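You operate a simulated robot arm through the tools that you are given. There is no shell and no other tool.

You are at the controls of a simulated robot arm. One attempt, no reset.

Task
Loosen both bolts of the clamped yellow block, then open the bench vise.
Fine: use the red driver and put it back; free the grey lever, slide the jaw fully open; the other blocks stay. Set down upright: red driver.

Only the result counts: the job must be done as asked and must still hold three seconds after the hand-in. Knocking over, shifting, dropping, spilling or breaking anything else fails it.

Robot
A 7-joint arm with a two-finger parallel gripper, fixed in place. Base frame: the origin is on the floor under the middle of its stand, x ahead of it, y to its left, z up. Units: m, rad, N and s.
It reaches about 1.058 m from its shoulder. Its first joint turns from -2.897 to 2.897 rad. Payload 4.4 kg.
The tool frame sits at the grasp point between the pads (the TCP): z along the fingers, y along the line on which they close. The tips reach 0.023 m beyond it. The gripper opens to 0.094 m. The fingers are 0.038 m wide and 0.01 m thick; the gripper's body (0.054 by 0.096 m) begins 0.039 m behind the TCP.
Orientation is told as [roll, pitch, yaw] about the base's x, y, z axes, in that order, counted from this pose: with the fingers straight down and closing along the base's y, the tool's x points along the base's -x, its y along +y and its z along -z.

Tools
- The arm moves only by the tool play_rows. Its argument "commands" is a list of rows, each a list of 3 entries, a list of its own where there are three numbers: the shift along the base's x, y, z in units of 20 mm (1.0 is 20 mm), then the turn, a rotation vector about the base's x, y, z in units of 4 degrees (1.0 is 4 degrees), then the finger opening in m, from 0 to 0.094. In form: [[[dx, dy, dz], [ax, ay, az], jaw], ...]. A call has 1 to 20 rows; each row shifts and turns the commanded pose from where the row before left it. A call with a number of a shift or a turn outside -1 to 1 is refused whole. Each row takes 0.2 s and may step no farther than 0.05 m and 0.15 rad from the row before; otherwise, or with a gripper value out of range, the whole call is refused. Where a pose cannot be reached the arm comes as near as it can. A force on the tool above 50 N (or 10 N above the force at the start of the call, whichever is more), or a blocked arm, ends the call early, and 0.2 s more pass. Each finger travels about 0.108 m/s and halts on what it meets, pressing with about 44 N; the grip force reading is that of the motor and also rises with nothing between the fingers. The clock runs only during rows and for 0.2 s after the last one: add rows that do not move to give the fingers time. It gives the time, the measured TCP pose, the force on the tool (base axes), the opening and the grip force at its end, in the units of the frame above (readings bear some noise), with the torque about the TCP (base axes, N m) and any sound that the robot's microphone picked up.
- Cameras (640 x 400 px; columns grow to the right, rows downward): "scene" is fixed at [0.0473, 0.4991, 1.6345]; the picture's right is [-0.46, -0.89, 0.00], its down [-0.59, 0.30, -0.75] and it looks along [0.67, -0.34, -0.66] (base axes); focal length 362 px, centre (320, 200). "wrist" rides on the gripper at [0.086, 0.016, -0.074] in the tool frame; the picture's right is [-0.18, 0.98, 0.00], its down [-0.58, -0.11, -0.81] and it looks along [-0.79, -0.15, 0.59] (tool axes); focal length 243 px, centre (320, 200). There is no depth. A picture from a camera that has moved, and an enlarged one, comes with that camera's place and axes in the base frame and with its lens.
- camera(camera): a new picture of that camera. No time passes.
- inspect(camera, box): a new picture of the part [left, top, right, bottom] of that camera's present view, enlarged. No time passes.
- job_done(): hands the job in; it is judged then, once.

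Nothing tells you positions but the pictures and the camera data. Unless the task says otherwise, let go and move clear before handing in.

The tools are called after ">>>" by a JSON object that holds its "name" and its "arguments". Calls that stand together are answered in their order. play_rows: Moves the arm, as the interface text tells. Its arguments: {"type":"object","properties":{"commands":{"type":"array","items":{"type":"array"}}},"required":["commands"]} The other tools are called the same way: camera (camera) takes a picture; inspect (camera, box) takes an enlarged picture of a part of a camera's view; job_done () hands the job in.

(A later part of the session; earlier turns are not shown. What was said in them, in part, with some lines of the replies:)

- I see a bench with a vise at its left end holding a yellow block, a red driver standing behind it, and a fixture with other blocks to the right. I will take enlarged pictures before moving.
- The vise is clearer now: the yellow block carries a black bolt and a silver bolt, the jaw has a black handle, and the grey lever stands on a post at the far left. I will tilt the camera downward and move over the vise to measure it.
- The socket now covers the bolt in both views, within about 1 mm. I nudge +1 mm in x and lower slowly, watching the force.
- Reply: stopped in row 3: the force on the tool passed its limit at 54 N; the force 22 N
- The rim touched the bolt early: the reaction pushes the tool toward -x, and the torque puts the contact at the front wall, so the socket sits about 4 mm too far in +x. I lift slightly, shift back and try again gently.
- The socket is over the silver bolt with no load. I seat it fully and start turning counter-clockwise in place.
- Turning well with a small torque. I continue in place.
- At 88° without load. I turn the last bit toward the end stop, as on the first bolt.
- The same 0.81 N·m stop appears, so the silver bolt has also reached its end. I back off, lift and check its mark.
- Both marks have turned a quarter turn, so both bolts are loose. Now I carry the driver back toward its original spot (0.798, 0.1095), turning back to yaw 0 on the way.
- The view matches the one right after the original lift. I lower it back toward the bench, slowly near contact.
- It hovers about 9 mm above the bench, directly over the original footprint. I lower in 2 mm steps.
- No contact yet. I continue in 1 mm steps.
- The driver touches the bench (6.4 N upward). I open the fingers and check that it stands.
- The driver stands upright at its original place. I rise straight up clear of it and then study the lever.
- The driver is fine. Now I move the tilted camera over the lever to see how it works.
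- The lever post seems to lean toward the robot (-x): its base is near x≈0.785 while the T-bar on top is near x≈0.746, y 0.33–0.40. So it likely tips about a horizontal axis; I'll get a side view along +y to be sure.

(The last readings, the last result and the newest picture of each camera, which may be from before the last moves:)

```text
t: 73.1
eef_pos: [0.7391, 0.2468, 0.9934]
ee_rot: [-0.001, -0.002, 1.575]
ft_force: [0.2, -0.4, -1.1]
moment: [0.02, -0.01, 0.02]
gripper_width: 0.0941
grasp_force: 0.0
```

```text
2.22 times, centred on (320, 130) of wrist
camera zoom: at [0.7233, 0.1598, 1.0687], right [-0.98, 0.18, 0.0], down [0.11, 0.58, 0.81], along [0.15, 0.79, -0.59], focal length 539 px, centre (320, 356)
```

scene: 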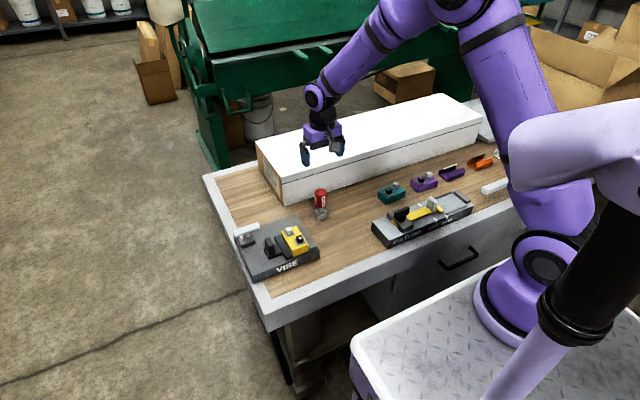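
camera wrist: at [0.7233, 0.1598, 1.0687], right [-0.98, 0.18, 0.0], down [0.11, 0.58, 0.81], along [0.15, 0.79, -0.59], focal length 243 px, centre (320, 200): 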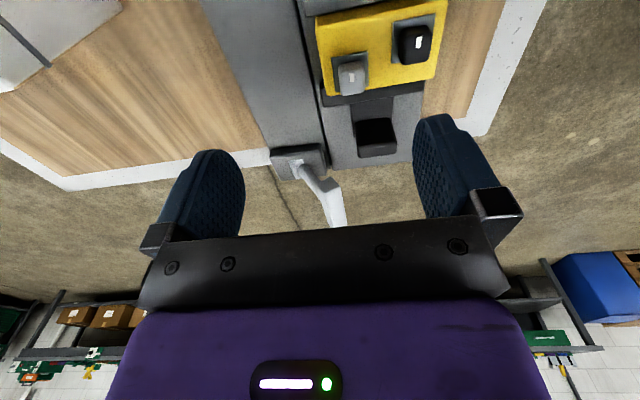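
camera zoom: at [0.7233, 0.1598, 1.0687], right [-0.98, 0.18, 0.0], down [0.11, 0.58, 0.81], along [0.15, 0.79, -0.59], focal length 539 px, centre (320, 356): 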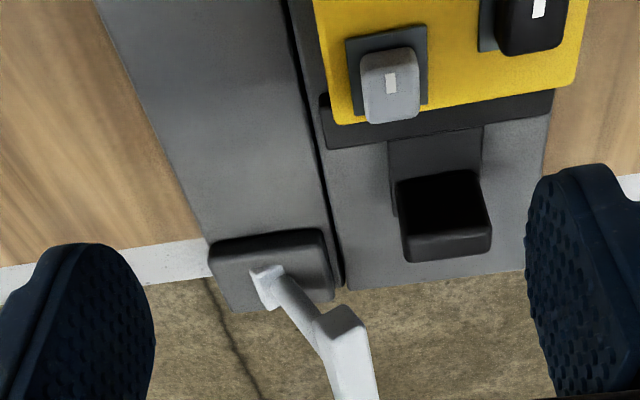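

The side view confirms it: the lever post leans about 36° toward -x, from its hub at about (0.789, 0.36, 0.87) up to the T-bar at about (0.745, 0.363, 0.93). I zoom in on the bar before caging it between the fingers.

>>> {"name": "inspect", "arguments": {"camera": "wrist", "box": [250, 130, 370, 230]}}

>>> {"name": "inspect", "arguments": {"camera": "scene", "box": [225, 170, 325, 270]}}

```text
4.00 times, centred on (310, 180) of wrist
camera zoom: at [0.7233, 0.1598, 1.0687], right [-0.98, 0.18, 0.0], down [0.11, 0.58, 0.81], along [0.15, 0.79, -0.59], focal length 970 px, centre (360, 280)
```

zoom: 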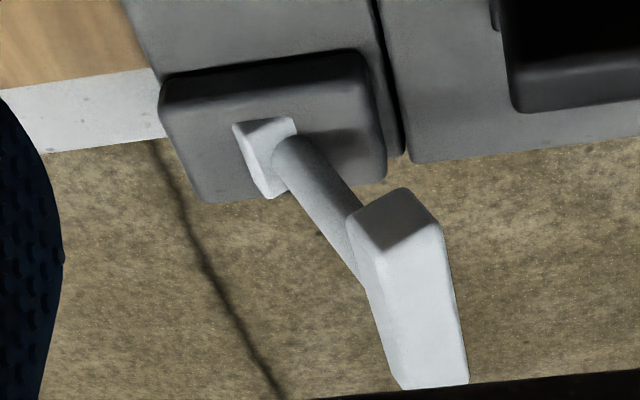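

```text
4.00 times, centred on (275, 220) of scene
camera zoom: at [0.0473, 0.4991, 1.6345], right [-0.46, -0.89, 0.0], down [-0.59, 0.3, -0.75], along [0.67, -0.34, -0.66], focal length 1447 px, centre (500, 120)
```

zoom: 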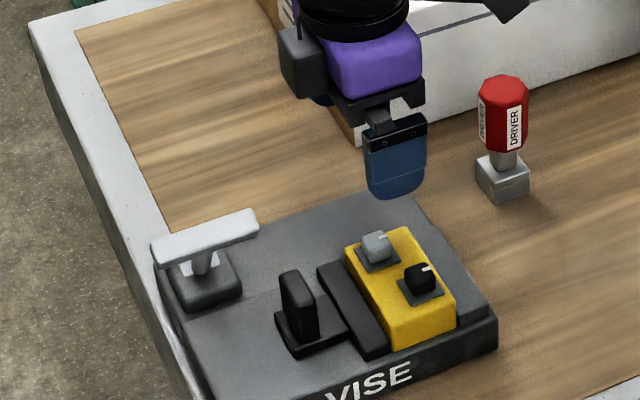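

The T-bar centre is near (0.746, 0.363, 0.927). I move above it at z≈1.0 with the fingers open along x, 0.06 m apart, and check before lowering.

>>> {"name": "play_rows", "arguments": {"commands": [[[0.05, 0.7, 0.3], [0, 0, 0], 0.07], [[0.05, 0.9, 0], [0, 0, 0], 0.06], [[0.05, 0.9, 0], [0, 0, 0], 0.06], [[0.05, 0.9, 0], [0, 0, 0], 0.06], [[0.05, 0.9, 0], [0, 0, 0], 0.06], [[0.05, 0.9, 0], [0, 0, 0], 0.06], [[0.05, 0.6, 0], [0, 0, 0], 0.06], [[0, 0, 0], [0, 0, 0], 0.06]]}}

>>> {"name": "camera", "arguments": {"camera": "wrist"}}

>>> {"name": "inspect", "arguments": {"camera": "scene", "box": [225, 170, 305, 260]}}

```text
t: 74.9
eef_pos: [0.7462, 0.3655, 1.001]
ee_rot: [0.001, -0.003, 1.572]
ft_force: [0.6, -1.6, 0.2]
moment: [0.01, 0.01, 0.02]
gripper_width: 0.06
grasp_force: 0.1
```

```text
taken
camera wrist: at [0.7296, 0.2771, 1.075], right [-0.98, 0.18, 0.0], down [0.11, 0.58, 0.81], along [0.15, 0.79, -0.59], focal length 243 px, centre (320, 200)
```

wrist: 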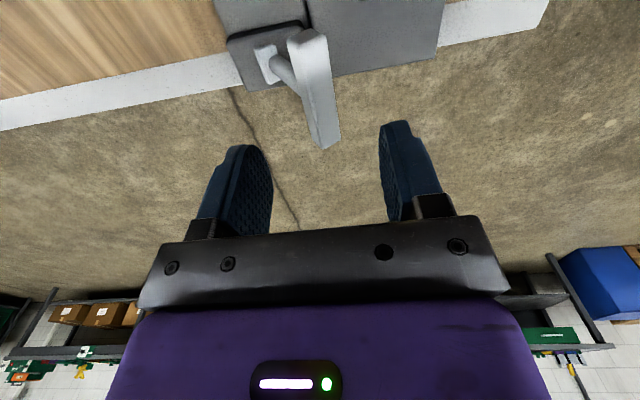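

```text
4.44 times, centred on (265, 215) of scene
camera zoom: at [0.0473, 0.4991, 1.6345], right [-0.46, -0.89, 0.0], down [-0.59, 0.3, -0.75], along [0.67, -0.34, -0.66], focal length 1607 px, centre (564, 133)
```

zoom: 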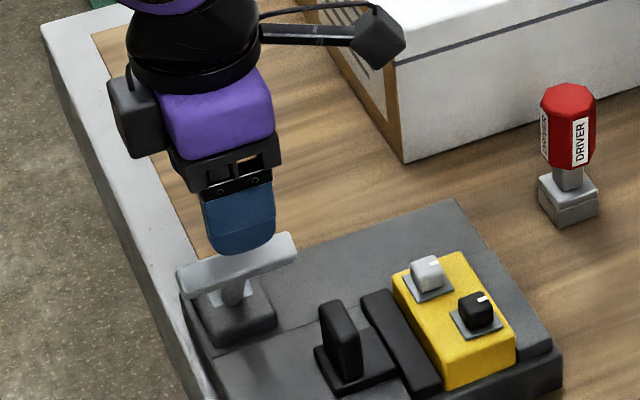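

The bar lies centred between the fingers in this view. I lower so the fingers straddle it.

>>> {"name": "play_rows", "arguments": {"commands": [[[0, -0.05, -0.8], [0, 0, 0], 0.06], [[0, 0, -0.8], [0, 0, 0], 0.06], [[0, 0, -0.8], [0, 0, 0], 0.06], [[0, 0, -0.7], [0, 0, 0], 0.06], [[0, 0, 0], [0, 0, 0], 0.06]]}}

>>> {"name": "camera", "arguments": {"camera": "wrist"}}

>>> {"name": "inspect", "arguments": {"camera": "scene", "box": [225, 190, 295, 260]}}

```text
t: 76.1
eef_pos: [0.7467, 0.3615, 0.9396]
ee_rot: [0.003, -0.003, 1.572]
ft_force: [-0.1, -0.8, -0.1]
moment: [0.02, -0.04, 0.02]
gripper_width: 0.0598
grasp_force: 0.2
```

```text
taken
camera wrist: at [0.7305, 0.2746, 1.0128], right [-0.98, 0.18, 0.0], down [0.11, 0.58, 0.81], along [0.15, 0.79, -0.59], focal length 243 px, centre (320, 200)
```

wrist: 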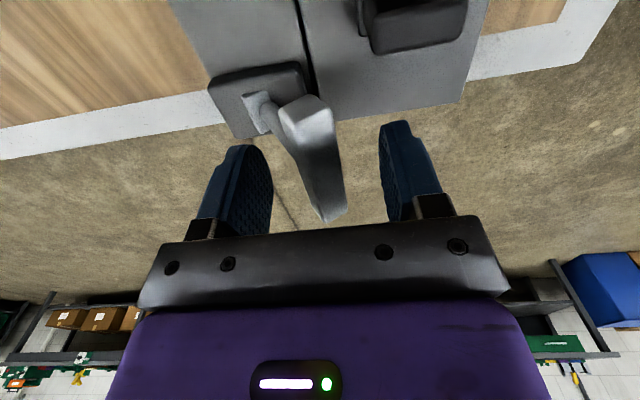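

```text
5.71 times, centred on (260, 225) of scene
camera zoom: at [0.0473, 0.4991, 1.6345], right [-0.46, -0.89, 0.0], down [-0.59, 0.3, -0.75], along [0.67, -0.34, -0.66], focal length 2067 px, centre (663, 57)
```

zoom: 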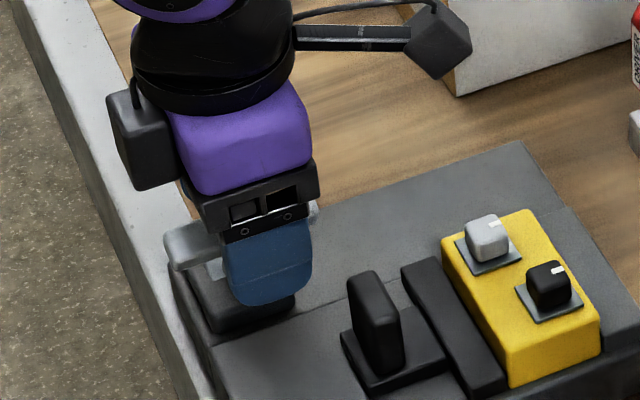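

The bar is caged between the fingers. I lower 4 mm more, narrow the cage, and push gently in +x to see whether the lever yields that way.

>>> {"name": "play_rows", "arguments": {"commands": [[[0, 0, -0.2], [0, 0, 0], 0.045], [[0.25, 0, 0], [0, 0, 0], 0.045], [[0.25, 0, 0.02], [0, 0, 0], 0.045], [[0.25, 0, 0.05], [0, 0, 0], 0.045], [[0, 0, 0], [0, 0, 0], 0.045]]}}

>>> {"name": "camera", "arguments": {"camera": "wrist"}}

```text
t: 77.3
eef_pos: [0.762, 0.3617, 0.9354]
ee_rot: [0.0, -0.002, 1.573]
ft_force: [-2.1, 0.8, 0.5]
moment: [-0.01, -0.01, -0.03]
gripper_width: 0.0457
grasp_force: 0.1
```

```text
taken
camera wrist: at [0.7457, 0.275, 1.0099], right [-0.98, 0.18, 0.0], down [0.11, 0.58, 0.81], along [0.15, 0.79, -0.59], focal length 243 px, centre (320, 200)
```

wrist: 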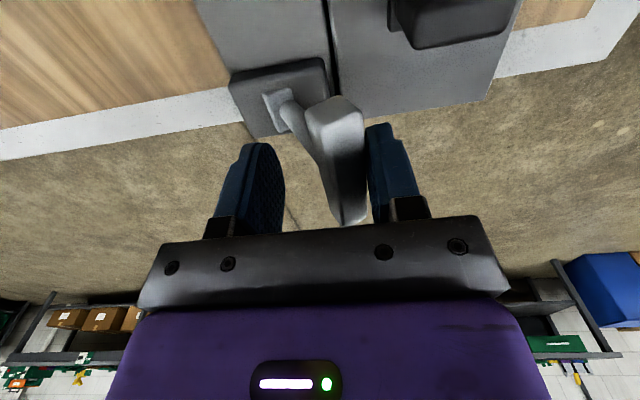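

The -x finger has just touched the bar. I push another centimetre in small steps.

>>> {"name": "play_rows", "arguments": {"commands": [[[0.15, 0, 0.03], [0, 0, 0], 0.045], [[0.15, 0, 0.03], [0, 0, 0], 0.045], [[0.15, 0, 0.03], [0, 0, 0], 0.045], [[0, 0, 0], [0, 0, 0], 0.045]]}}

>>> {"name": "camera", "arguments": {"camera": "wrist"}}

```text
t: 78.3
eef_pos: [0.7706, 0.3614, 0.9373]
ee_rot: [-0.001, -0.002, 1.571]
ft_force: [-1.2, 0.1, 0.2]
moment: [-0.01, 0.01, -0.07]
gripper_width: 0.0455
grasp_force: 1.2
```

```text
taken
camera wrist: at [0.7546, 0.2751, 1.0114], right [-0.98, 0.18, 0.0], down [0.11, 0.58, 0.81], along [0.15, 0.79, -0.59], focal length 243 px, centre (320, 200)
```

wrist: 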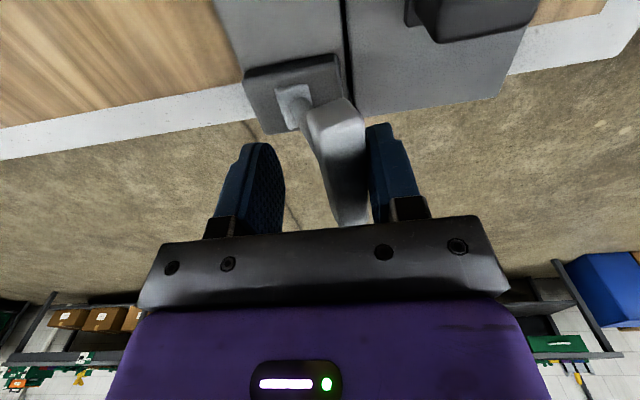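

The lever follows with only 1–2 N, so +x is its free direction. I keep pushing through vertical, rising slightly with its arc.

>>> {"name": "play_rows", "arguments": {"commands": [[[0.25, 0, 0.06], [0, 0, 0], 0.045], [[0.25, 0, 0.06], [0, 0, 0], 0.045], [[0.25, 0, 0.05], [0, 0, 0], 0.045], [[0.25, 0, 0.03], [0, 0, 0], 0.045], [[0.25, 0, 0.02], [0, 0, 0], 0.045], [[0, 0, 0], [0, 0, 0], 0.045]]}}

>>> {"name": "camera", "arguments": {"camera": "wrist"}}

>>> {"name": "inspect", "arguments": {"camera": "scene", "box": [225, 190, 295, 260]}}

```text
t: 79.7
eef_pos: [0.7957, 0.3637, 0.9418]
ee_rot: [0.0, -0.002, 1.571]
ft_force: [0.4, 0.3, -0.1]
moment: [-0.03, 0.01, 0.0]
gripper_width: 0.0453
grasp_force: 0.2
```

```text
taken
camera wrist: at [0.7799, 0.2753, 1.016], right [-0.98, 0.18, 0.0], down [0.11, 0.58, 0.81], along [0.15, 0.79, -0.59], focal length 243 px, centre (320, 200)
```

wrist: 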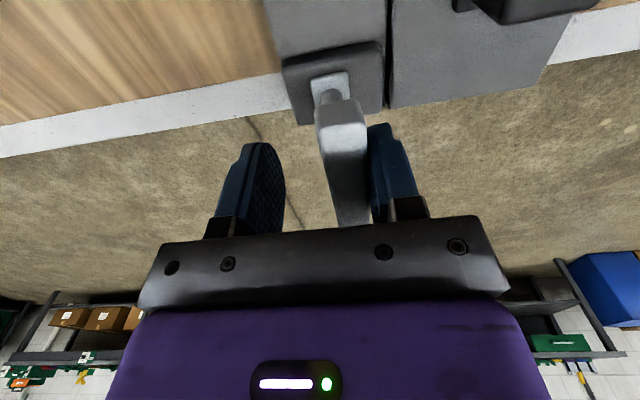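

```text
5.71 times, centred on (260, 225) of scene
camera zoom: at [0.0473, 0.4991, 1.6345], right [-0.46, -0.89, 0.0], down [-0.59, 0.3, -0.75], along [0.67, -0.34, -0.66], focal length 2067 px, centre (663, 57)
```

zoom: 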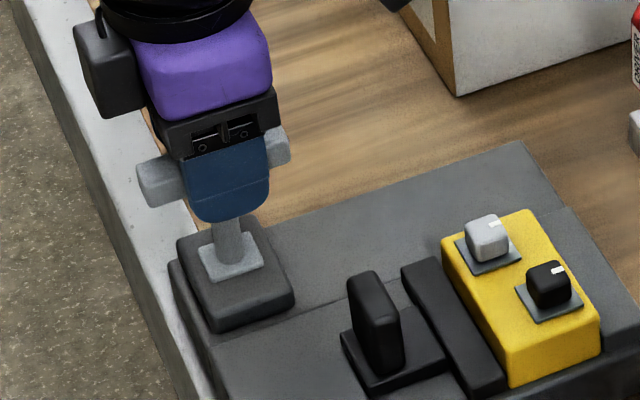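

The lever is now close to vertical and still free. I continue pushing it over to the far side.

>>> {"name": "play_rows", "arguments": {"commands": [[[0.25, 0, 0], [0, 0, 0], 0.045], [[0.25, 0, 0], [0, 0, 0], 0.045], [[0.25, 0, -0.02], [0, 0, 0], 0.045], [[0.25, 0, -0.03], [0, 0, 0], 0.045], [[0.25, 0, -0.05], [0, 0, 0], 0.045], [[0, 0, 0], [0, 0, 0], 0.045]]}}

>>> {"name": "camera", "arguments": {"camera": "wrist"}}

>>> {"name": "inspect", "arguments": {"camera": "scene", "box": [225, 190, 295, 260]}}

```text
t: 81.1
eef_pos: [0.8209, 0.3622, 0.9409]
ee_rot: [0.0, -0.002, 1.57]
ft_force: [-0.7, 0.2, -0.5]
moment: [0.01, 0.06, 0.0]
gripper_width: 0.0457
grasp_force: 0.3
```

```text
taken
camera wrist: at [0.8053, 0.2751, 1.0139], right [-0.98, 0.18, 0.0], down [0.11, 0.58, 0.81], along [0.15, 0.79, -0.59], focal length 243 px, centre (320, 200)
```

wrist: 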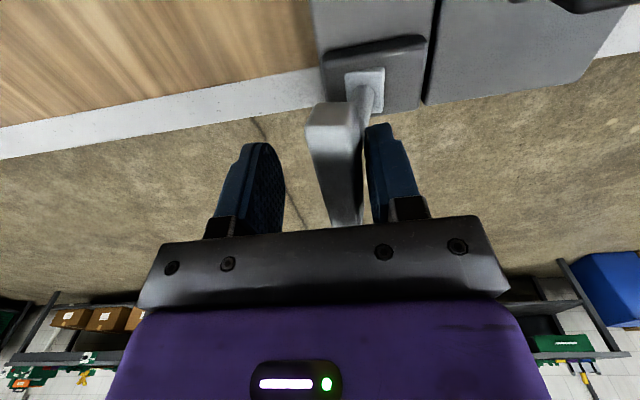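

```text
5.71 times, centred on (260, 225) of scene
camera zoom: at [0.0473, 0.4991, 1.6345], right [-0.46, -0.89, 0.0], down [-0.59, 0.3, -0.75], along [0.67, -0.34, -0.66], focal length 2067 px, centre (663, 57)
```

zoom: 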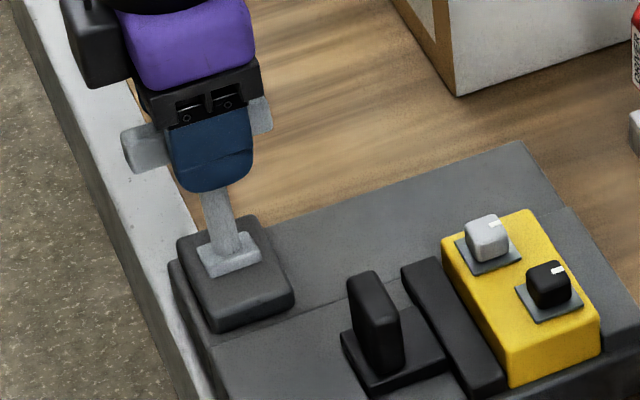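

The lever has passed vertical and leans away now, without any load. I continue toward the mirrored position and watch for a stop.

>>> {"name": "play_rows", "arguments": {"commands": [[[0.25, 0, -0.06], [0, 0, 0], 0.045], [[0.25, 0, -0.08], [0, 0, 0], 0.045], [[0.25, 0, -0.1], [0, 0, 0], 0.045], [[0.25, 0, -0.12], [0, 0, 0], 0.045], [[0, 0, 0], [0, 0, 0], 0.045]]}}

>>> {"name": "camera", "arguments": {"camera": "wrist"}}

>>> {"name": "inspect", "arguments": {"camera": "scene", "box": [225, 190, 295, 260]}}

```text
t: 82.3
eef_pos: [0.8396, 0.3638, 0.9349]
ee_rot: [-0.001, -0.002, 1.572]
ft_force: [-13.9, 0.6, 15.2]
moment: [-0.02, 0.7, 0.05]
gripper_width: 0.0509
grasp_force: 7.0
```

```text
taken
camera wrist: at [0.8238, 0.2752, 1.0078], right [-0.98, 0.18, 0.0], down [0.11, 0.58, 0.81], along [0.15, 0.79, -0.59], focal length 243 px, centre (320, 200)
```

wrist: 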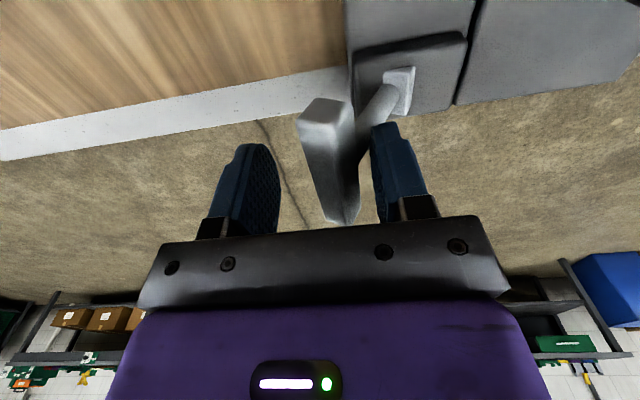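

```text
5.71 times, centred on (260, 225) of scene
camera zoom: at [0.0473, 0.4991, 1.6345], right [-0.46, -0.89, 0.0], down [-0.59, 0.3, -0.75], along [0.67, -0.34, -0.66], focal length 2067 px, centre (663, 57)
```

zoom: 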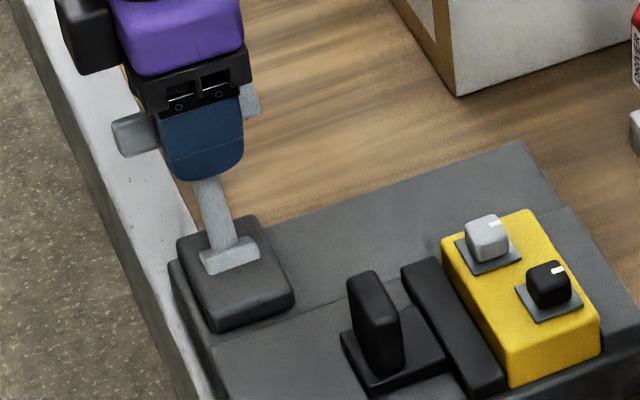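

A firm stop (about 20 N) appeared with the bar at x≈0.832, the mirror image of where it started, so the lever is thrown fully over. I relax the push, open the cage and rise straight up.

>>> {"name": "play_rows", "arguments": {"commands": [[[-0.15, 0, 0.1], [0, 0, 0], 0.05], [[-0.05, 0, 0.2], [0, 0, 0], 0.06], [[0, 0, 0.5], [0, 0, 0], 0.06], [[0, 0, 0.8], [0, 0, 0], 0.06], [[0, 0, 1], [0, 0, 0], 0.06], [[0, 0, 1], [0, 0, 0], 0.06], [[0, 0, 0], [0, 0, 0], 0.06]]}}

>>> {"name": "camera", "arguments": {"camera": "wrist"}}

>>> {"name": "inspect", "arguments": {"camera": "scene", "box": [225, 180, 305, 260]}}

```text
t: 83.9
eef_pos: [0.8351, 0.3621, 1.0047]
ee_rot: [0.0, 0.0, 1.57]
ft_force: [-0.2, -1.0, -1.1]
moment: [-0.02, 0.03, 0.02]
gripper_width: 0.0599
grasp_force: 0.0
```

```text
taken
camera wrist: at [0.8198, 0.2743, 1.0774], right [-0.98, 0.18, 0.0], down [0.11, 0.58, 0.81], along [0.15, 0.79, -0.59], focal length 243 px, centre (320, 200)
```

wrist: 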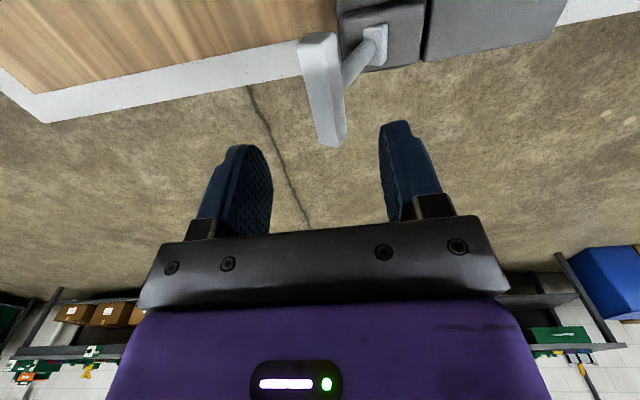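

```text
5.00 times, centred on (265, 220) of scene
camera zoom: at [0.0473, 0.4991, 1.6345], right [-0.46, -0.89, 0.0], down [-0.59, 0.3, -0.75], along [0.67, -0.34, -0.66], focal length 1808 px, centre (595, 100)
```

zoom: 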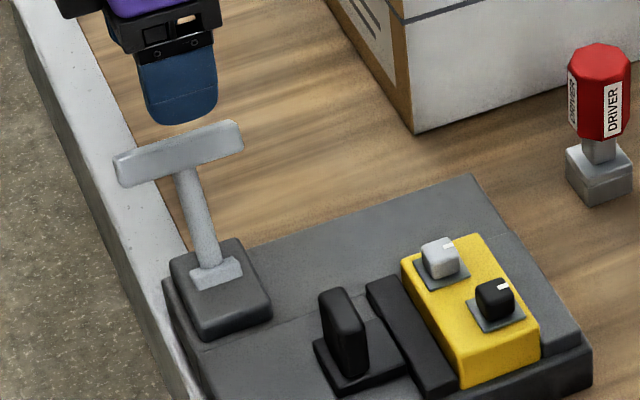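

The lever stays in its thrown-over position. Next is the jaw: I rotate back to yaw 0 and move above the black jaw handle near (0.69, 0.316).

>>> {"name": "play_rows", "arguments": {"commands": [[[-0.363, -0.115, 0.08], [0, 0, -1], 0.06], [[-0.363, -0.115, 0.08], [0, 0, -1], 0.06], [[-0.363, -0.115, 0.08], [0, 0, -1], 0.06], [[-0.363, -0.115, 0.08], [0, 0, -1], 0.06], [[-0.363, -0.115, 0.08], [0, 0, -1], 0.06], [[-0.363, -0.115, 0.08], [0, 0, -1], 0.06], [[-0.363, -0.115, 0.08], [0, 0, -1], 0.06], [[-0.363, -0.115, 0.08], [0, 0, -1], 0.06], [[-0.363, -0.115, 0.08], [0, 0, -1], 0.06], [[-0.363, -0.115, 0.08], [0, 0, -1], 0.06], [[-0.363, -0.115, 0], [0, 0, -1], 0.06], [[-0.363, -0.115, 0], [0, 0, -1], 0.06], [[-0.363, -0.115, 0], [0, 0, -1], 0.06], [[-0.363, -0.115, 0], [0, 0, -1], 0.06], [[-0.363, -0.115, 0], [0, 0, -1], 0.06], [[-0.363, -0.115, 0], [0, 0, -1], 0.06], [[-0.363, -0.115, 0], [0, 0, -1], 0.06], [[-0.363, -0.115, 0], [0, 0, -1], 0.06], [[-0.363, -0.115, 0], [0, 0, -1], 0.06], [[-0.363, -0.115, 0], [0, 0, -1], 0.06]]}}

>>> {"name": "play_rows", "arguments": {"commands": [[[0, 0, 0], [0, 0, -1], 0.06], [[0, 0, 0], [0, 0, -1], 0.06], [[0, 0, 0], [0, 0, -0.5], 0.06], [[0, 0, 0], [0, 0, 0], 0.06]]}}

>>> {"name": "camera", "arguments": {"camera": "wrist"}}

>>> {"name": "inspect", "arguments": {"camera": "wrist", "box": [220, 0, 420, 150]}}

>>> {"name": "inspect", "arguments": {"camera": "scene", "box": [225, 170, 325, 280]}}

```text
t: 88.1
eef_pos: [0.6901, 0.3163, 1.0208]
ee_rot: [0.0, -0.002, 0.175]
ft_force: [-0.3, 0.2, -0.6]
moment: [0.04, 0.01, -0.02]
gripper_width: 0.0599
grasp_force: 0.1
```

```text
t: 89.1
eef_pos: [0.6897, 0.3174, 1.0209]
ee_rot: [-0.001, -0.002, 0.0]
ft_force: [0.3, -0.3, -0.6]
moment: [0.02, 0.01, 0.0]
gripper_width: 0.06
grasp_force: 0.1
```

```text
taken
camera wrist: at [0.6037, 0.3319, 1.0952], right [0.18, 0.98, 0.0], down [0.58, -0.11, 0.81], along [0.79, -0.15, -0.59], focal length 243 px, centre (320, 200)
```

wrist: 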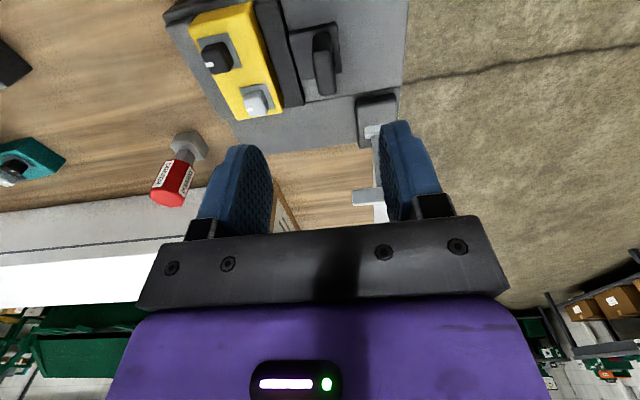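

```text
2.67 times, centred on (320, 75) of wrist
camera zoom: at [0.6037, 0.3319, 1.0952], right [0.18, 0.98, 0.0], down [0.58, -0.11, 0.81], along [0.79, -0.15, -0.59], focal length 647 px, centre (320, 533)
```

zoom: 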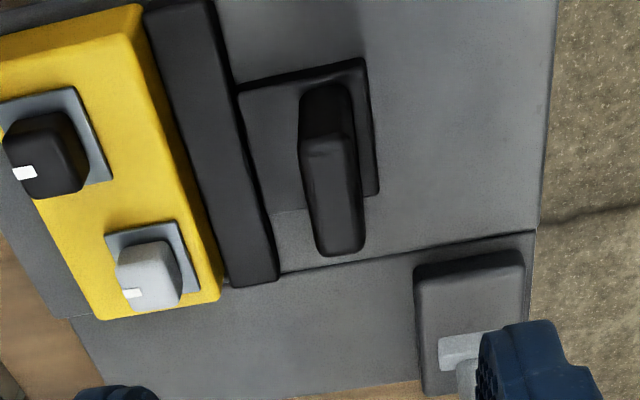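

```text
3.64 times, centred on (275, 225) of scene
camera zoom: at [0.0473, 0.4991, 1.6345], right [-0.46, -0.89, 0.0], down [-0.59, 0.3, -0.75], along [0.67, -0.34, -0.66], focal length 1315 px, centre (484, 109)
```

zoom: 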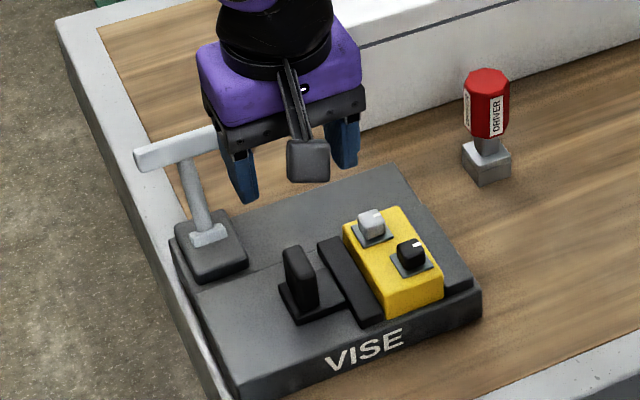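

The handle is centred near (0.690, 0.3205), about 13 mm thick along y, top z≈0.912. I align over it, narrow the opening and lower partway, then check.

>>> {"name": "play_rows", "arguments": {"commands": [[[0, 0.15, -0.6], [0, 0, 0], 0.05], [[0, 0, -1], [0, 0, 0], 0.05], [[0, 0, -1], [0, 0, 0], 0.05], [[0, 0, -1], [0, 0, 0], 0.05], [[0, 0, -0.6], [0, 0, 0], 0.05], [[0, 0, 0], [0, 0, 0], 0.05]]}}

>>> {"name": "camera", "arguments": {"camera": "wrist"}}

>>> {"name": "inspect", "arguments": {"camera": "scene", "box": [245, 195, 315, 265]}}

```text
t: 90.5
eef_pos: [0.6907, 0.3197, 0.938]
ee_rot: [0.001, -0.001, 0.0]
ft_force: [0.5, 0.3, -0.5]
moment: [-0.01, 0.02, -0.02]
gripper_width: 0.0504
grasp_force: 0.1
```

```text
taken
camera wrist: at [0.6043, 0.3348, 1.0114], right [0.18, 0.98, 0.0], down [0.58, -0.11, 0.81], along [0.79, -0.15, -0.59], focal length 243 px, centre (320, 200)
```

wrist: 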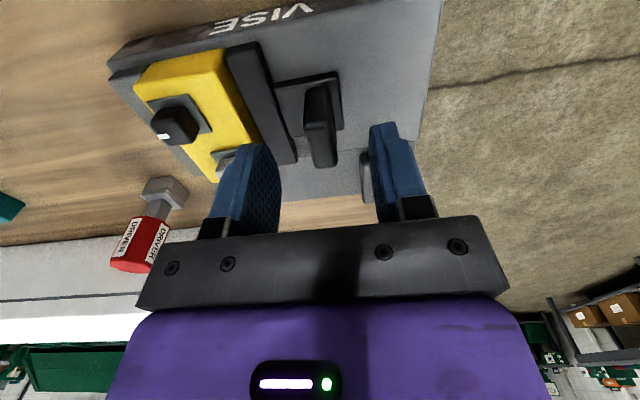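

```text
5.71 times, centred on (280, 230) of scene
camera zoom: at [0.0473, 0.4991, 1.6345], right [-0.46, -0.89, 0.0], down [-0.59, 0.3, -0.75], along [0.67, -0.34, -0.66], focal length 2067 px, centre (549, 29)
```

zoom: 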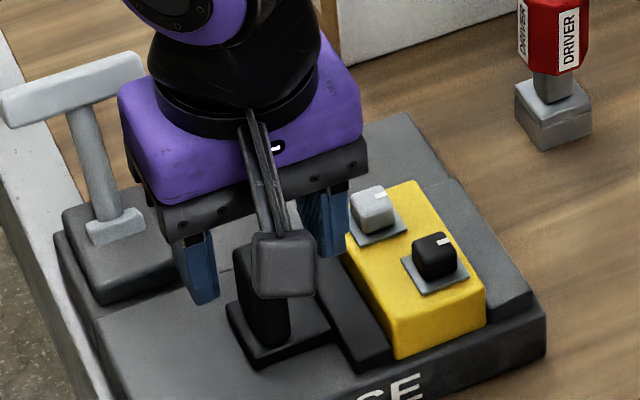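

The handle is centred between the fingers and the block is clear. I lower 3 cm and close on the handle.

>>> {"name": "play_rows", "arguments": {"commands": [[[0, 0, -0.6], [0, 0, 0], 0.05], [[0, 0, -0.6], [0, 0, 0], 0.05], [[0, 0, -0.4], [0, 0, 0], 0.05], [[0, 0, 0], [0, 0, 0], 0.05], [[0, 0, 0], [0, 0, 0], 0.03], [[0, 0, 0], [0, 0, 0], 0.02], [[0, 0, 0], [0, 0, 0], 0.005], [[0, 0, 0], [0, 0, 0], 0.005]]}}

>>> {"name": "camera", "arguments": {"camera": "wrist"}}

>>> {"name": "inspect", "arguments": {"camera": "scene", "box": [245, 195, 315, 265]}}

```text
t: 92.3
eef_pos: [0.6915, 0.3197, 0.907]
ee_rot: [0.0, -0.003, 0.001]
ft_force: [-0.6, 0.2, -2.0]
moment: [0.03, -0.29, -0.09]
gripper_width: 0.0156
grasp_force: 45.2
```

```text
taken
camera wrist: at [0.6037, 0.3341, 0.98], right [0.18, 0.98, 0.0], down [0.58, -0.11, 0.81], along [0.79, -0.15, -0.59], focal length 243 px, centre (320, 200)
```

wrist: 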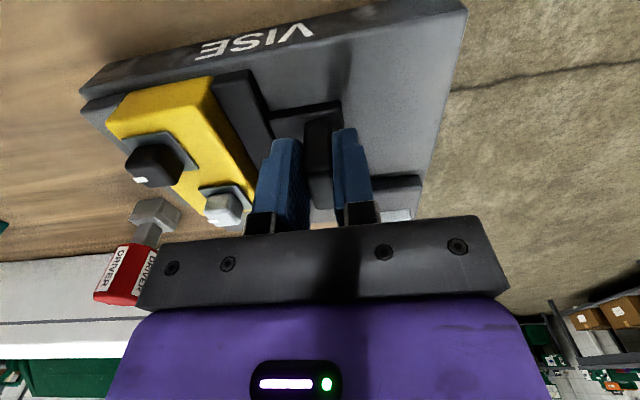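

```text
5.71 times, centred on (280, 230) of scene
camera zoom: at [0.0473, 0.4991, 1.6345], right [-0.46, -0.89, 0.0], down [-0.59, 0.3, -0.75], along [0.67, -0.34, -0.66], focal length 2067 px, centre (549, 29)
```

zoom: 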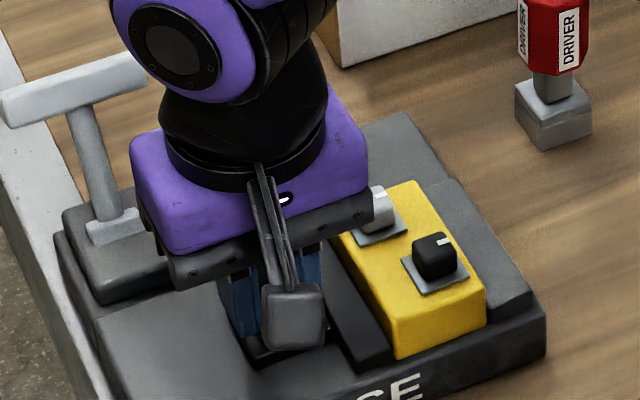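

The handle is gripped (15.6 mm). I pull gently in +y and watch the force.

>>> {"name": "play_rows", "arguments": {"commands": [[[0, 0.1, 0], [0, 0, 0], 0.005], [[0, 0.15, 0], [0, 0, 0], 0.005], [[0, 0.2, 0], [0, 0, 0], 0.005], [[0, 0.2, 0], [0, 0, 0], 0.005], [[0, 0, 0], [0, 0, 0], 0.005]]}}

>>> {"name": "camera", "arguments": {"camera": "wrist"}}

```text
t: 93.5
eef_pos: [0.6903, 0.334, 0.9056]
ee_rot: [0.0, -0.006, 0.002]
ft_force: [-8.5, 1.1, 32.1]
moment: [-0.28, -0.12, -0.23]
gripper_width: 0.016
grasp_force: 44.6
```

```text
taken
camera wrist: at [0.6037, 0.3478, 0.9793], right [0.18, 0.98, 0.0], down [0.58, -0.11, 0.81], along [0.8, -0.15, -0.59], focal length 243 px, centre (320, 200)
```

wrist: 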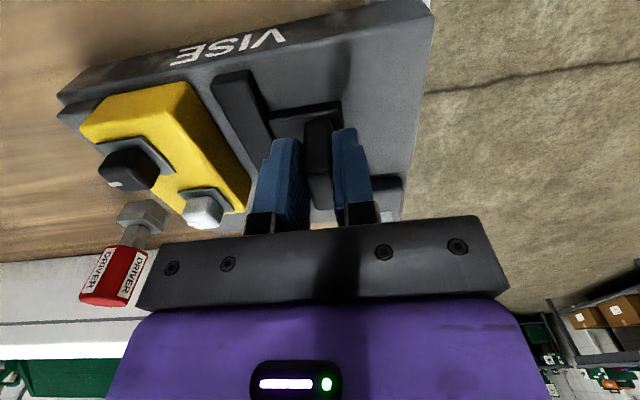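

The jaw moved about 14 mm away from the block, but gripping a rigid guide builds up a vertical load of 32 N. I loosen to a cage of 0.03 m and push with the inner finger instead.

>>> {"name": "play_rows", "arguments": {"commands": [[[0, 0, 0], [0, 0, 0], 0.03], [[0, 0, 0], [0, 0, 0], 0.03], [[0, 0, 0], [0, 0, 0], 0.03]]}}

>>> {"name": "camera", "arguments": {"camera": "wrist"}}

```text
t: 94.3
eef_pos: [0.6913, 0.3332, 0.9049]
ee_rot: [0.0, -0.002, 0.0]
ft_force: [0.6, 0.0, 0.2]
moment: [0.01, 0.02, 0.0]
gripper_width: 0.0301
grasp_force: 0.0
```

```text
taken
camera wrist: at [0.6044, 0.3475, 0.9779], right [0.18, 0.98, 0.0], down [0.58, -0.11, 0.81], along [0.79, -0.15, -0.59], focal length 243 px, centre (320, 200)
```

wrist: 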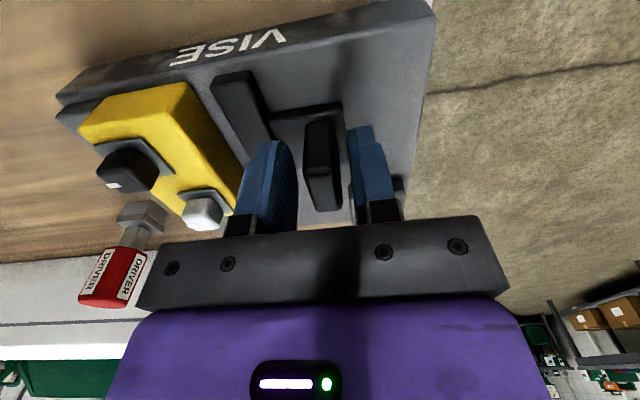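

The loads are gone and the jaw stays put. I raise 2 mm and push further in +y in small steps.

>>> {"name": "play_rows", "arguments": {"commands": [[[0, 0.1, 0.1], [0, 0, 0], 0.03], [[0, 0.2, 0], [0, 0, 0], 0.03], [[0, 0.2, 0], [0, 0, 0], 0.03], [[0, 0.2, 0], [0, 0, 0], 0.03], [[0, 0.2, 0], [0, 0, 0], 0.03], [[0, 0, 0], [0, 0, 0], 0.03]]}}

>>> {"name": "camera", "arguments": {"camera": "wrist"}}

>>> {"name": "inspect", "arguments": {"camera": "scene", "box": [225, 190, 325, 280]}}

```text
t: 95.7
eef_pos: [0.6913, 0.3508, 0.9067]
ee_rot: [-0.001, -0.001, 0.002]
ft_force: [0.4, -1.3, 0.7]
moment: [0.04, 0.0, 0.0]
gripper_width: 0.0304
grasp_force: 0.6
```

```text
taken
camera wrist: at [0.6041, 0.3651, 0.9808], right [0.18, 0.98, 0.0], down [0.58, -0.11, 0.81], along [0.79, -0.15, -0.59], focal length 243 px, centre (320, 200)
```

wrist: 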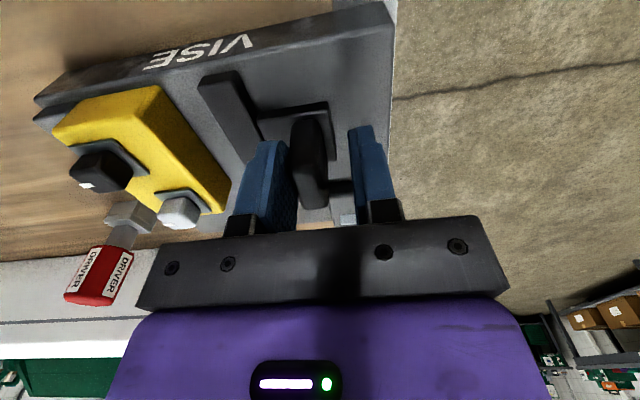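

```text
4.44 times, centred on (275, 235) of scene
camera zoom: at [0.0473, 0.4991, 1.6345], right [-0.46, -0.89, 0.0], down [-0.59, 0.3, -0.75], along [0.67, -0.34, -0.66], focal length 1607 px, centre (520, 44)
```

zoom: 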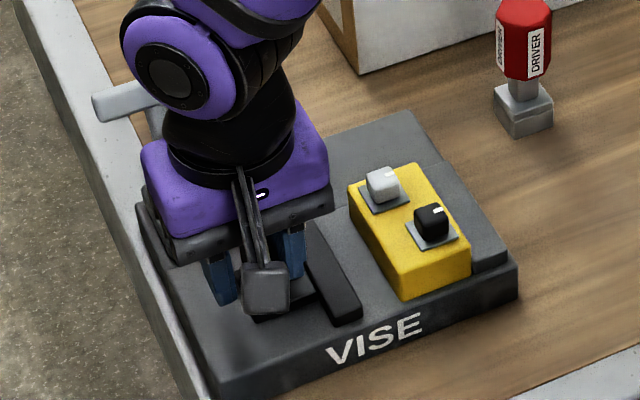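

It slides with only about 1 N. I continue to the end of travel.

>>> {"name": "play_rows", "arguments": {"commands": [[[0, 0.2, 0], [0, 0, 0], 0.03], [[0, 0.2, 0], [0, 0, 0], 0.03], [[0, 0.2, 0], [0, 0, 0], 0.03], [[0, 0.2, 0], [0, 0, 0], 0.03], [[0, 0, 0], [0, 0, 0], 0.03]]}}

>>> {"name": "play_rows", "arguments": {"commands": [[[0, 0.15, 0], [0, 0, 0], 0.03], [[0, 0.15, 0], [0, 0, 0], 0.03], [[0, 0, 0], [0, 0, 0], 0.03]]}}

>>> {"name": "camera", "arguments": {"camera": "wrist"}}

>>> {"name": "inspect", "arguments": {"camera": "scene", "box": [225, 190, 325, 280]}}

```text
t: 96.9
eef_pos: [0.6903, 0.3675, 0.907]
ee_rot: [0.0, -0.001, 0.0]
ft_force: [0.4, -0.1, -0.3]
moment: [0.0, -0.03, -0.03]
gripper_width: 0.0301
grasp_force: 0.2
```

```text
t: 97.7
eef_pos: [0.6912, 0.3742, 0.9064]
ee_rot: [0.0, -0.002, 0.001]
ft_force: [1.7, -0.5, -0.1]
moment: [0.01, 0.0, 0.0]
gripper_width: 0.0303
grasp_force: 0.8
```

```text
taken
camera wrist: at [0.6036, 0.3877, 0.9805], right [0.18, 0.98, 0.0], down [0.58, -0.11, 0.81], along [0.79, -0.15, -0.59], focal length 243 px, centre (320, 200)
```

wrist: 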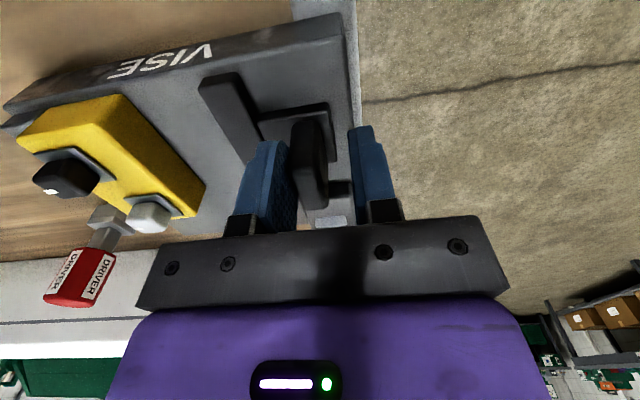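

```text
4.44 times, centred on (275, 235) of scene
camera zoom: at [0.0473, 0.4991, 1.6345], right [-0.46, -0.89, 0.0], down [-0.59, 0.3, -0.75], along [0.67, -0.34, -0.66], focal length 1607 px, centre (520, 44)
```

zoom: 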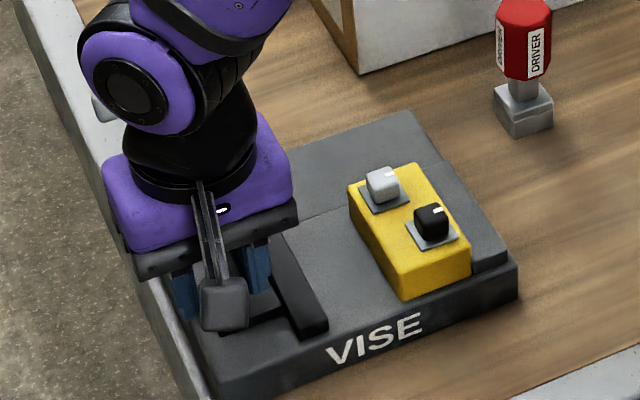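

Still moving freely; the handle nears the vise's left edge. I keep pushing in small steps until it stops.

>>> {"name": "play_rows", "arguments": {"commands": [[[0, 0.15, 0], [0, 0, 0], 0.03], [[0, 0.15, 0], [0, 0, 0], 0.03], [[0, 0.15, 0], [0, 0, 0], 0.03], [[0, 0, 0], [0, 0, 0], 0.03]]}}

>>> {"name": "camera", "arguments": {"camera": "wrist"}}

```text
t: 98.7
eef_pos: [0.6906, 0.3796, 0.9057]
ee_rot: [-0.002, -0.001, 0.0]
ft_force: [-3.5, -26.8, 1.7]
moment: [-0.16, 0.36, -0.09]
gripper_width: 0.0413
grasp_force: 12.9
```

```text
taken
camera wrist: at [0.6042, 0.3946, 0.9803], right [0.18, 0.98, 0.0], down [0.58, -0.11, 0.81], along [0.79, -0.15, -0.59], focal length 243 px, centre (320, 200)
```

wrist: 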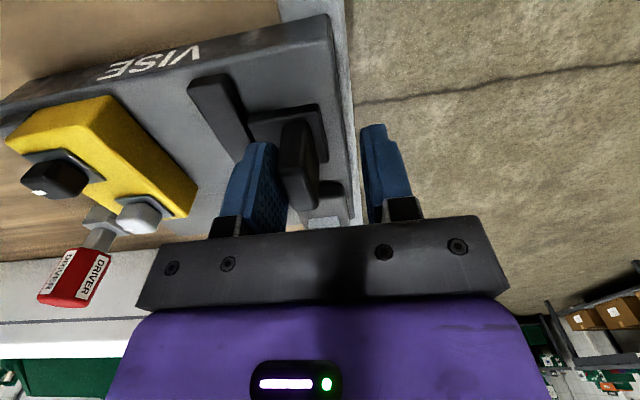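

A firm stop: 27 N in y, so the jaw is at the end of its travel, about 47 mm open. I back off to unload and rise straight up.

>>> {"name": "play_rows", "arguments": {"commands": [[[0, -0.2, 0], [0, 0, 0], 0.035], [[0, -0.2, 0], [0, 0, 0], 0.035], [[0, 0, 0], [0, 0, 0], 0.04], [[0, 0, 0.2], [0, 0, 0], 0.04], [[0, 0, 0.5], [0, 0, 0], 0.04], [[0, 0, 0.8], [0, 0, 0], 0.04], [[0, 0, 1], [0, 0, 0], 0.04], [[0, 0, 1], [0, 0, 0], 0.04], [[0, 0, 1], [0, 0, 0], 0.04], [[0, 0, 1], [0, 0, 0], 0.04], [[0, 0, 0], [0, 0, 0], 0.04]]}}

>>> {"name": "camera", "arguments": {"camera": "wrist"}}

>>> {"name": "inspect", "arguments": {"camera": "scene", "box": [225, 190, 325, 280]}}

```text
t: 101.1
eef_pos: [0.6911, 0.3755, 1.0172]
ee_rot: [0.0, -0.001, 0.002]
ft_force: [0.4, 0.3, 0.9]
moment: [0.0, -0.03, 0.0]
gripper_width: 0.0399
grasp_force: 0.0
```

```text
taken
camera wrist: at [0.6038, 0.3897, 1.0908], right [0.18, 0.98, 0.0], down [0.58, -0.11, 0.81], along [0.79, -0.15, -0.59], focal length 243 px, centre (320, 200)
```

wrist: 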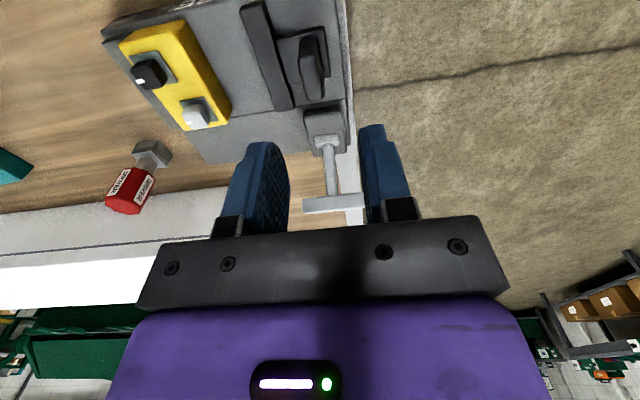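

```text
4.44 times, centred on (275, 235) of scene
camera zoom: at [0.0473, 0.4991, 1.6345], right [-0.46, -0.89, 0.0], down [-0.59, 0.3, -0.75], along [0.67, -0.34, -0.66], focal length 1607 px, centre (520, 44)
```

zoom: 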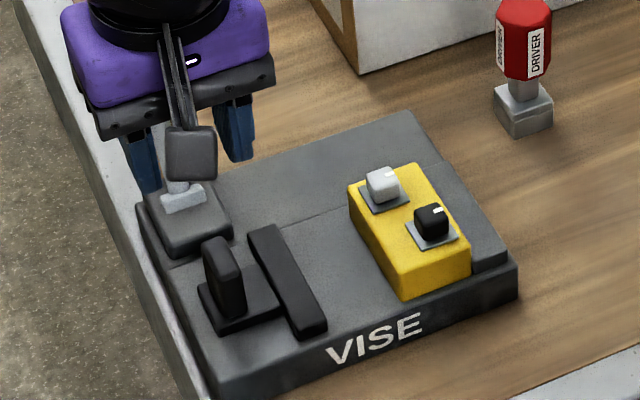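

The jaw stays open and the lever stays over. To be sure it is really at its stop and not just sticking, I will press once more with closed fingers behind the handle; first I move above that spot.

>>> {"name": "play_rows", "arguments": {"commands": [[[0, -0.5, 0], [0, 0, 0], 0.02], [[0, -0.6, 0], [0, 0, 0], 0.0], [[0, -0.55, 0], [0, 0, 0], 0.0], [[0, 0, -0.8], [0, 0, 0], 0.0], [[0, 0, -1], [0, 0, 0], 0.0], [[0, 0, -1], [0, 0, 0], 0.0], [[0, 0, -1], [0, 0, 0], 0.0], [[0, 0, -0.4], [0, 0, 0], 0.0], [[0, 0, 0], [0, 0, 0], 0.0]]}}

>>> {"name": "camera", "arguments": {"camera": "wrist"}}

>>> {"name": "inspect", "arguments": {"camera": "wrist", "box": [220, 50, 420, 220]}}

```text
t: 103.1
eef_pos: [0.691, 0.3407, 0.9332]
ee_rot: [0.002, -0.003, 0.003]
ft_force: [-0.6, -0.7, 0.8]
moment: [0.03, -0.02, -0.02]
gripper_width: 0.0
grasp_force: 42.7
```

```text
taken
camera wrist: at [0.6041, 0.3555, 1.0065], right [0.18, 0.98, 0.0], down [0.58, -0.11, 0.81], along [0.79, -0.15, -0.59], focal length 243 px, centre (320, 200)
```

wrist: 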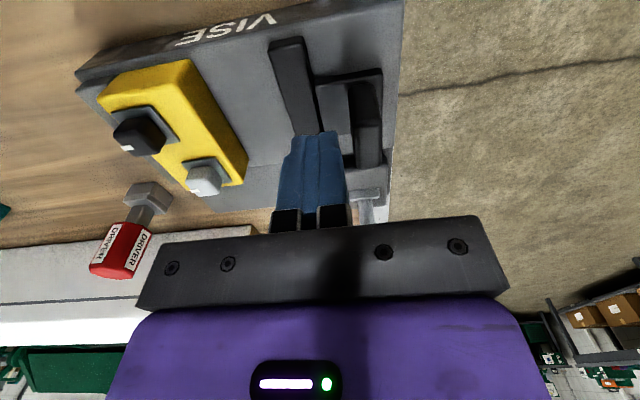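

```text
2.35 times, centred on (320, 135) of wrist
camera zoom: at [0.6041, 0.3555, 1.0065], right [0.18, 0.98, 0.0], down [0.58, -0.11, 0.81], along [0.79, -0.15, -0.59], focal length 571 px, centre (320, 353)
```

zoom: 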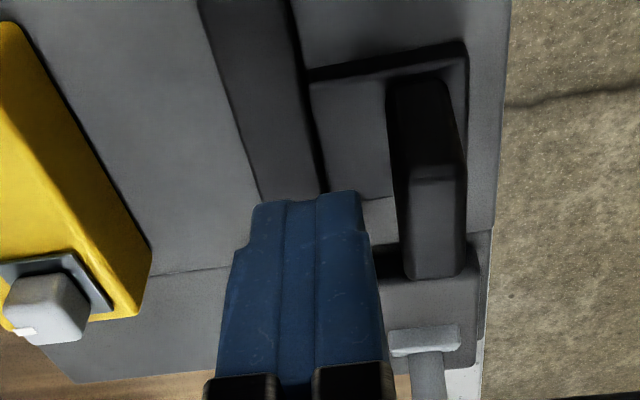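

The closed fingers are just inside the handle with clearance. I lower 25 mm and press in +y in small steps.

>>> {"name": "play_rows", "arguments": {"commands": [[[0, 0, -0.6], [0, 0, 0], 0.0], [[0, 0, -0.6], [0, 0, 0], 0.0], [[0, 0, 0], [0, 0, 0], 0.0], [[0, 0.15, 0], [0, 0, 0], 0.0], [[0, 0.15, 0], [0, 0, 0], 0.0], [[0, 0, 0], [0, 0, 0], 0.0]]}}

>>> {"name": "camera", "arguments": {"camera": "wrist"}}

```text
t: 104.5
eef_pos: [0.6905, 0.3476, 0.908]
ee_rot: [-0.001, -0.001, 0.002]
ft_force: [-0.3, -0.1, -0.6]
moment: [0.01, 0.03, -0.01]
gripper_width: 0.0
grasp_force: 42.0
```

```text
taken
camera wrist: at [0.6037, 0.3618, 0.9821], right [0.18, 0.98, 0.0], down [0.58, -0.11, 0.81], along [0.79, -0.15, -0.59], focal length 243 px, centre (320, 200)
```

wrist: 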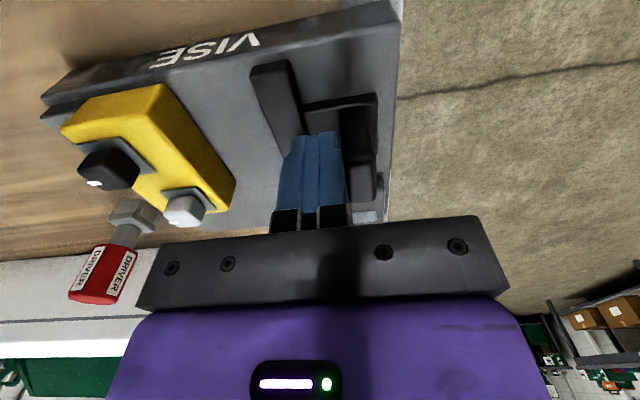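

No contact yet, just a small gap to the handle. I press on in 2 mm steps.

>>> {"name": "play_rows", "arguments": {"commands": [[[0, 0.1, 0], [0, 0, 0], 0.0], [[0, 0.1, 0], [0, 0, 0], 0.0], [[0, 0.1, 0], [0, 0, 0], 0.0], [[0, 0, 0], [0, 0, 0], 0.0]]}}

```text
t: 105.5
eef_pos: [0.6908, 0.3491, 0.9082]
ee_rot: [-0.003, 0.001, -0.004]
ft_force: [-5.6, -28.2, 0.4]
moment: [-0.3, 0.09, 0.0]
gripper_width: 0.0
grasp_force: 42.0
```

The jaw does not give way (28 N within about 1.5 mm), so it is at its hard stop. I back off, rise, and move clear for a final look.

>>> {"name": "play_rows", "arguments": {"commands": [[[0, -0.3, 0], [0, 0, 0], 0.0], [[0, -0.2, 0.1], [0, 0, 0], 0.0], [[0, 0, 0.6], [0, 0, 0], 0.0], [[0, 0, 1], [0, 0, 0], 0.0], [[0, 0, 1], [0, 0, 0], 0.0], [[0, 0, 1], [0, 0, 0], 0.0], [[0, 0, 1], [0, 0, 0], 0.0], [[0, 0, 1], [0, 0, 0], 0.0], [[0, 0, 1], [0, 0, 0], 0.0], [[0, 0, 1], [0, 0, 0], 0.0], [[-0.8, 0, 0.5], [0, 0, 0], 0.03], [[-0.9, 0, 0.5], [0, 0, 0], 0.05], [[-0.9, 0, 0.5], [0, 0, 0], 0.06], [[-0.9, 0, 0.5], [0, 0, 0], 0.06], [[-0.9, 0, 0.5], [0, 0, 0], 0.06], [[0, 0, 0], [0, 0, 0], 0.06]]}}

>>> {"name": "camera", "arguments": {"camera": "scene"}}

>>> {"name": "inspect", "arguments": {"camera": "scene", "box": [225, 170, 345, 290]}}

>>> {"name": "inspect", "arguments": {"camera": "wrist", "box": [200, 60, 420, 220]}}

>>> {"name": "inspect", "arguments": {"camera": "scene", "box": [360, 130, 520, 250]}}

```text
t: 108.9
eef_pos: [0.6024, 0.3423, 1.1131]
ee_rot: [-0.001, -0.002, 0.003]
ft_force: [0.5, -0.2, -0.3]
moment: [-0.05, 0.02, -0.01]
gripper_width: 0.0601
grasp_force: 0.0
```

```text
taken
```

scene: 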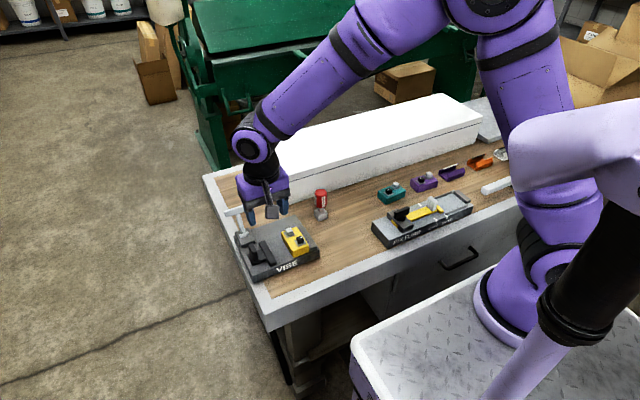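

```text
3.33 times, centred on (285, 230) of scene
camera zoom: at [0.0473, 0.4991, 1.6345], right [-0.46, -0.89, 0.0], down [-0.59, 0.3, -0.75], along [0.67, -0.34, -0.66], focal length 1206 px, centre (437, 100)
```

zoom: 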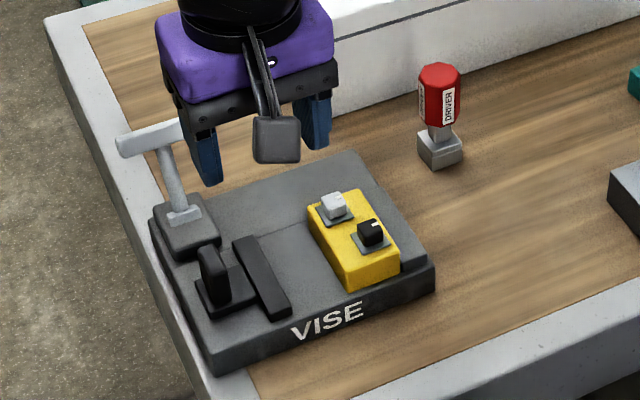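

```text
2.50 times, centred on (310, 140) of wrist
camera zoom: at [0.5153, 0.3579, 1.1868], right [0.18, 0.98, 0.0], down [0.58, -0.11, 0.81], along [0.79, -0.15, -0.59], focal length 606 px, centre (345, 350)
```

zoom: 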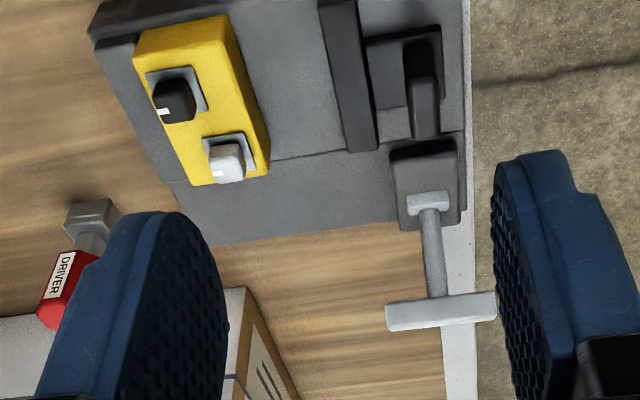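

```text
3.33 times, centred on (440, 190) of scene
camera zoom: at [0.0473, 0.4991, 1.6345], right [-0.46, -0.89, 0.0], down [-0.59, 0.3, -0.75], along [0.67, -0.34, -0.66], focal length 1206 px, centre (-80, 233)
```

zoom: 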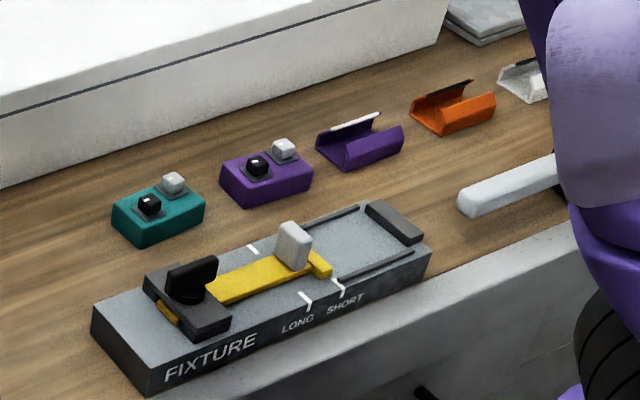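

Both bolt marks show a quarter turn, and the driver stands upright on its original spot. The lever is thrown fully over, the jaw is at its hard stop, and the other blocks and the fixture look unchanged. The gripper is empty and clear of everything, so I hand the job in.

>>> {"name": "job_done", "arguments": {}}

```text
The job is handed in.
```

I loosened both bolts on the yellow block, freed the grey lever, opened the vise fully, and handed the job in. I don't have the judge's verdict.

- **Bolts:** I turned the black bolt, then the silver one, counter-clockwise with the red driver. Each stopped firmly, and the marks on the heads show about a quarter turn. I took that stop as the loosened position.
- **Driver:** it is back upright on its original spot, within a millimetre or two as the camera shows it.
- **Lever:** it was leaning toward the robot. I pushed it over until it stopped firmly on the far side, and it stayed there.
- **Jaw:** it slid about 47 mm to a hard stop. I pressed it a second time to be sure; it held at about 28 N and stayed open.
- **Everything else:** the other blocks and the fixture look the same in the final pictures as at the start. The gripper was empty and clear of everything when I handed in.

While I was seating the driver on the black bolt, the socket first landed slightly off and pressed on the bolt head with about 54 N. I re-aligned it, and it then went on without force.
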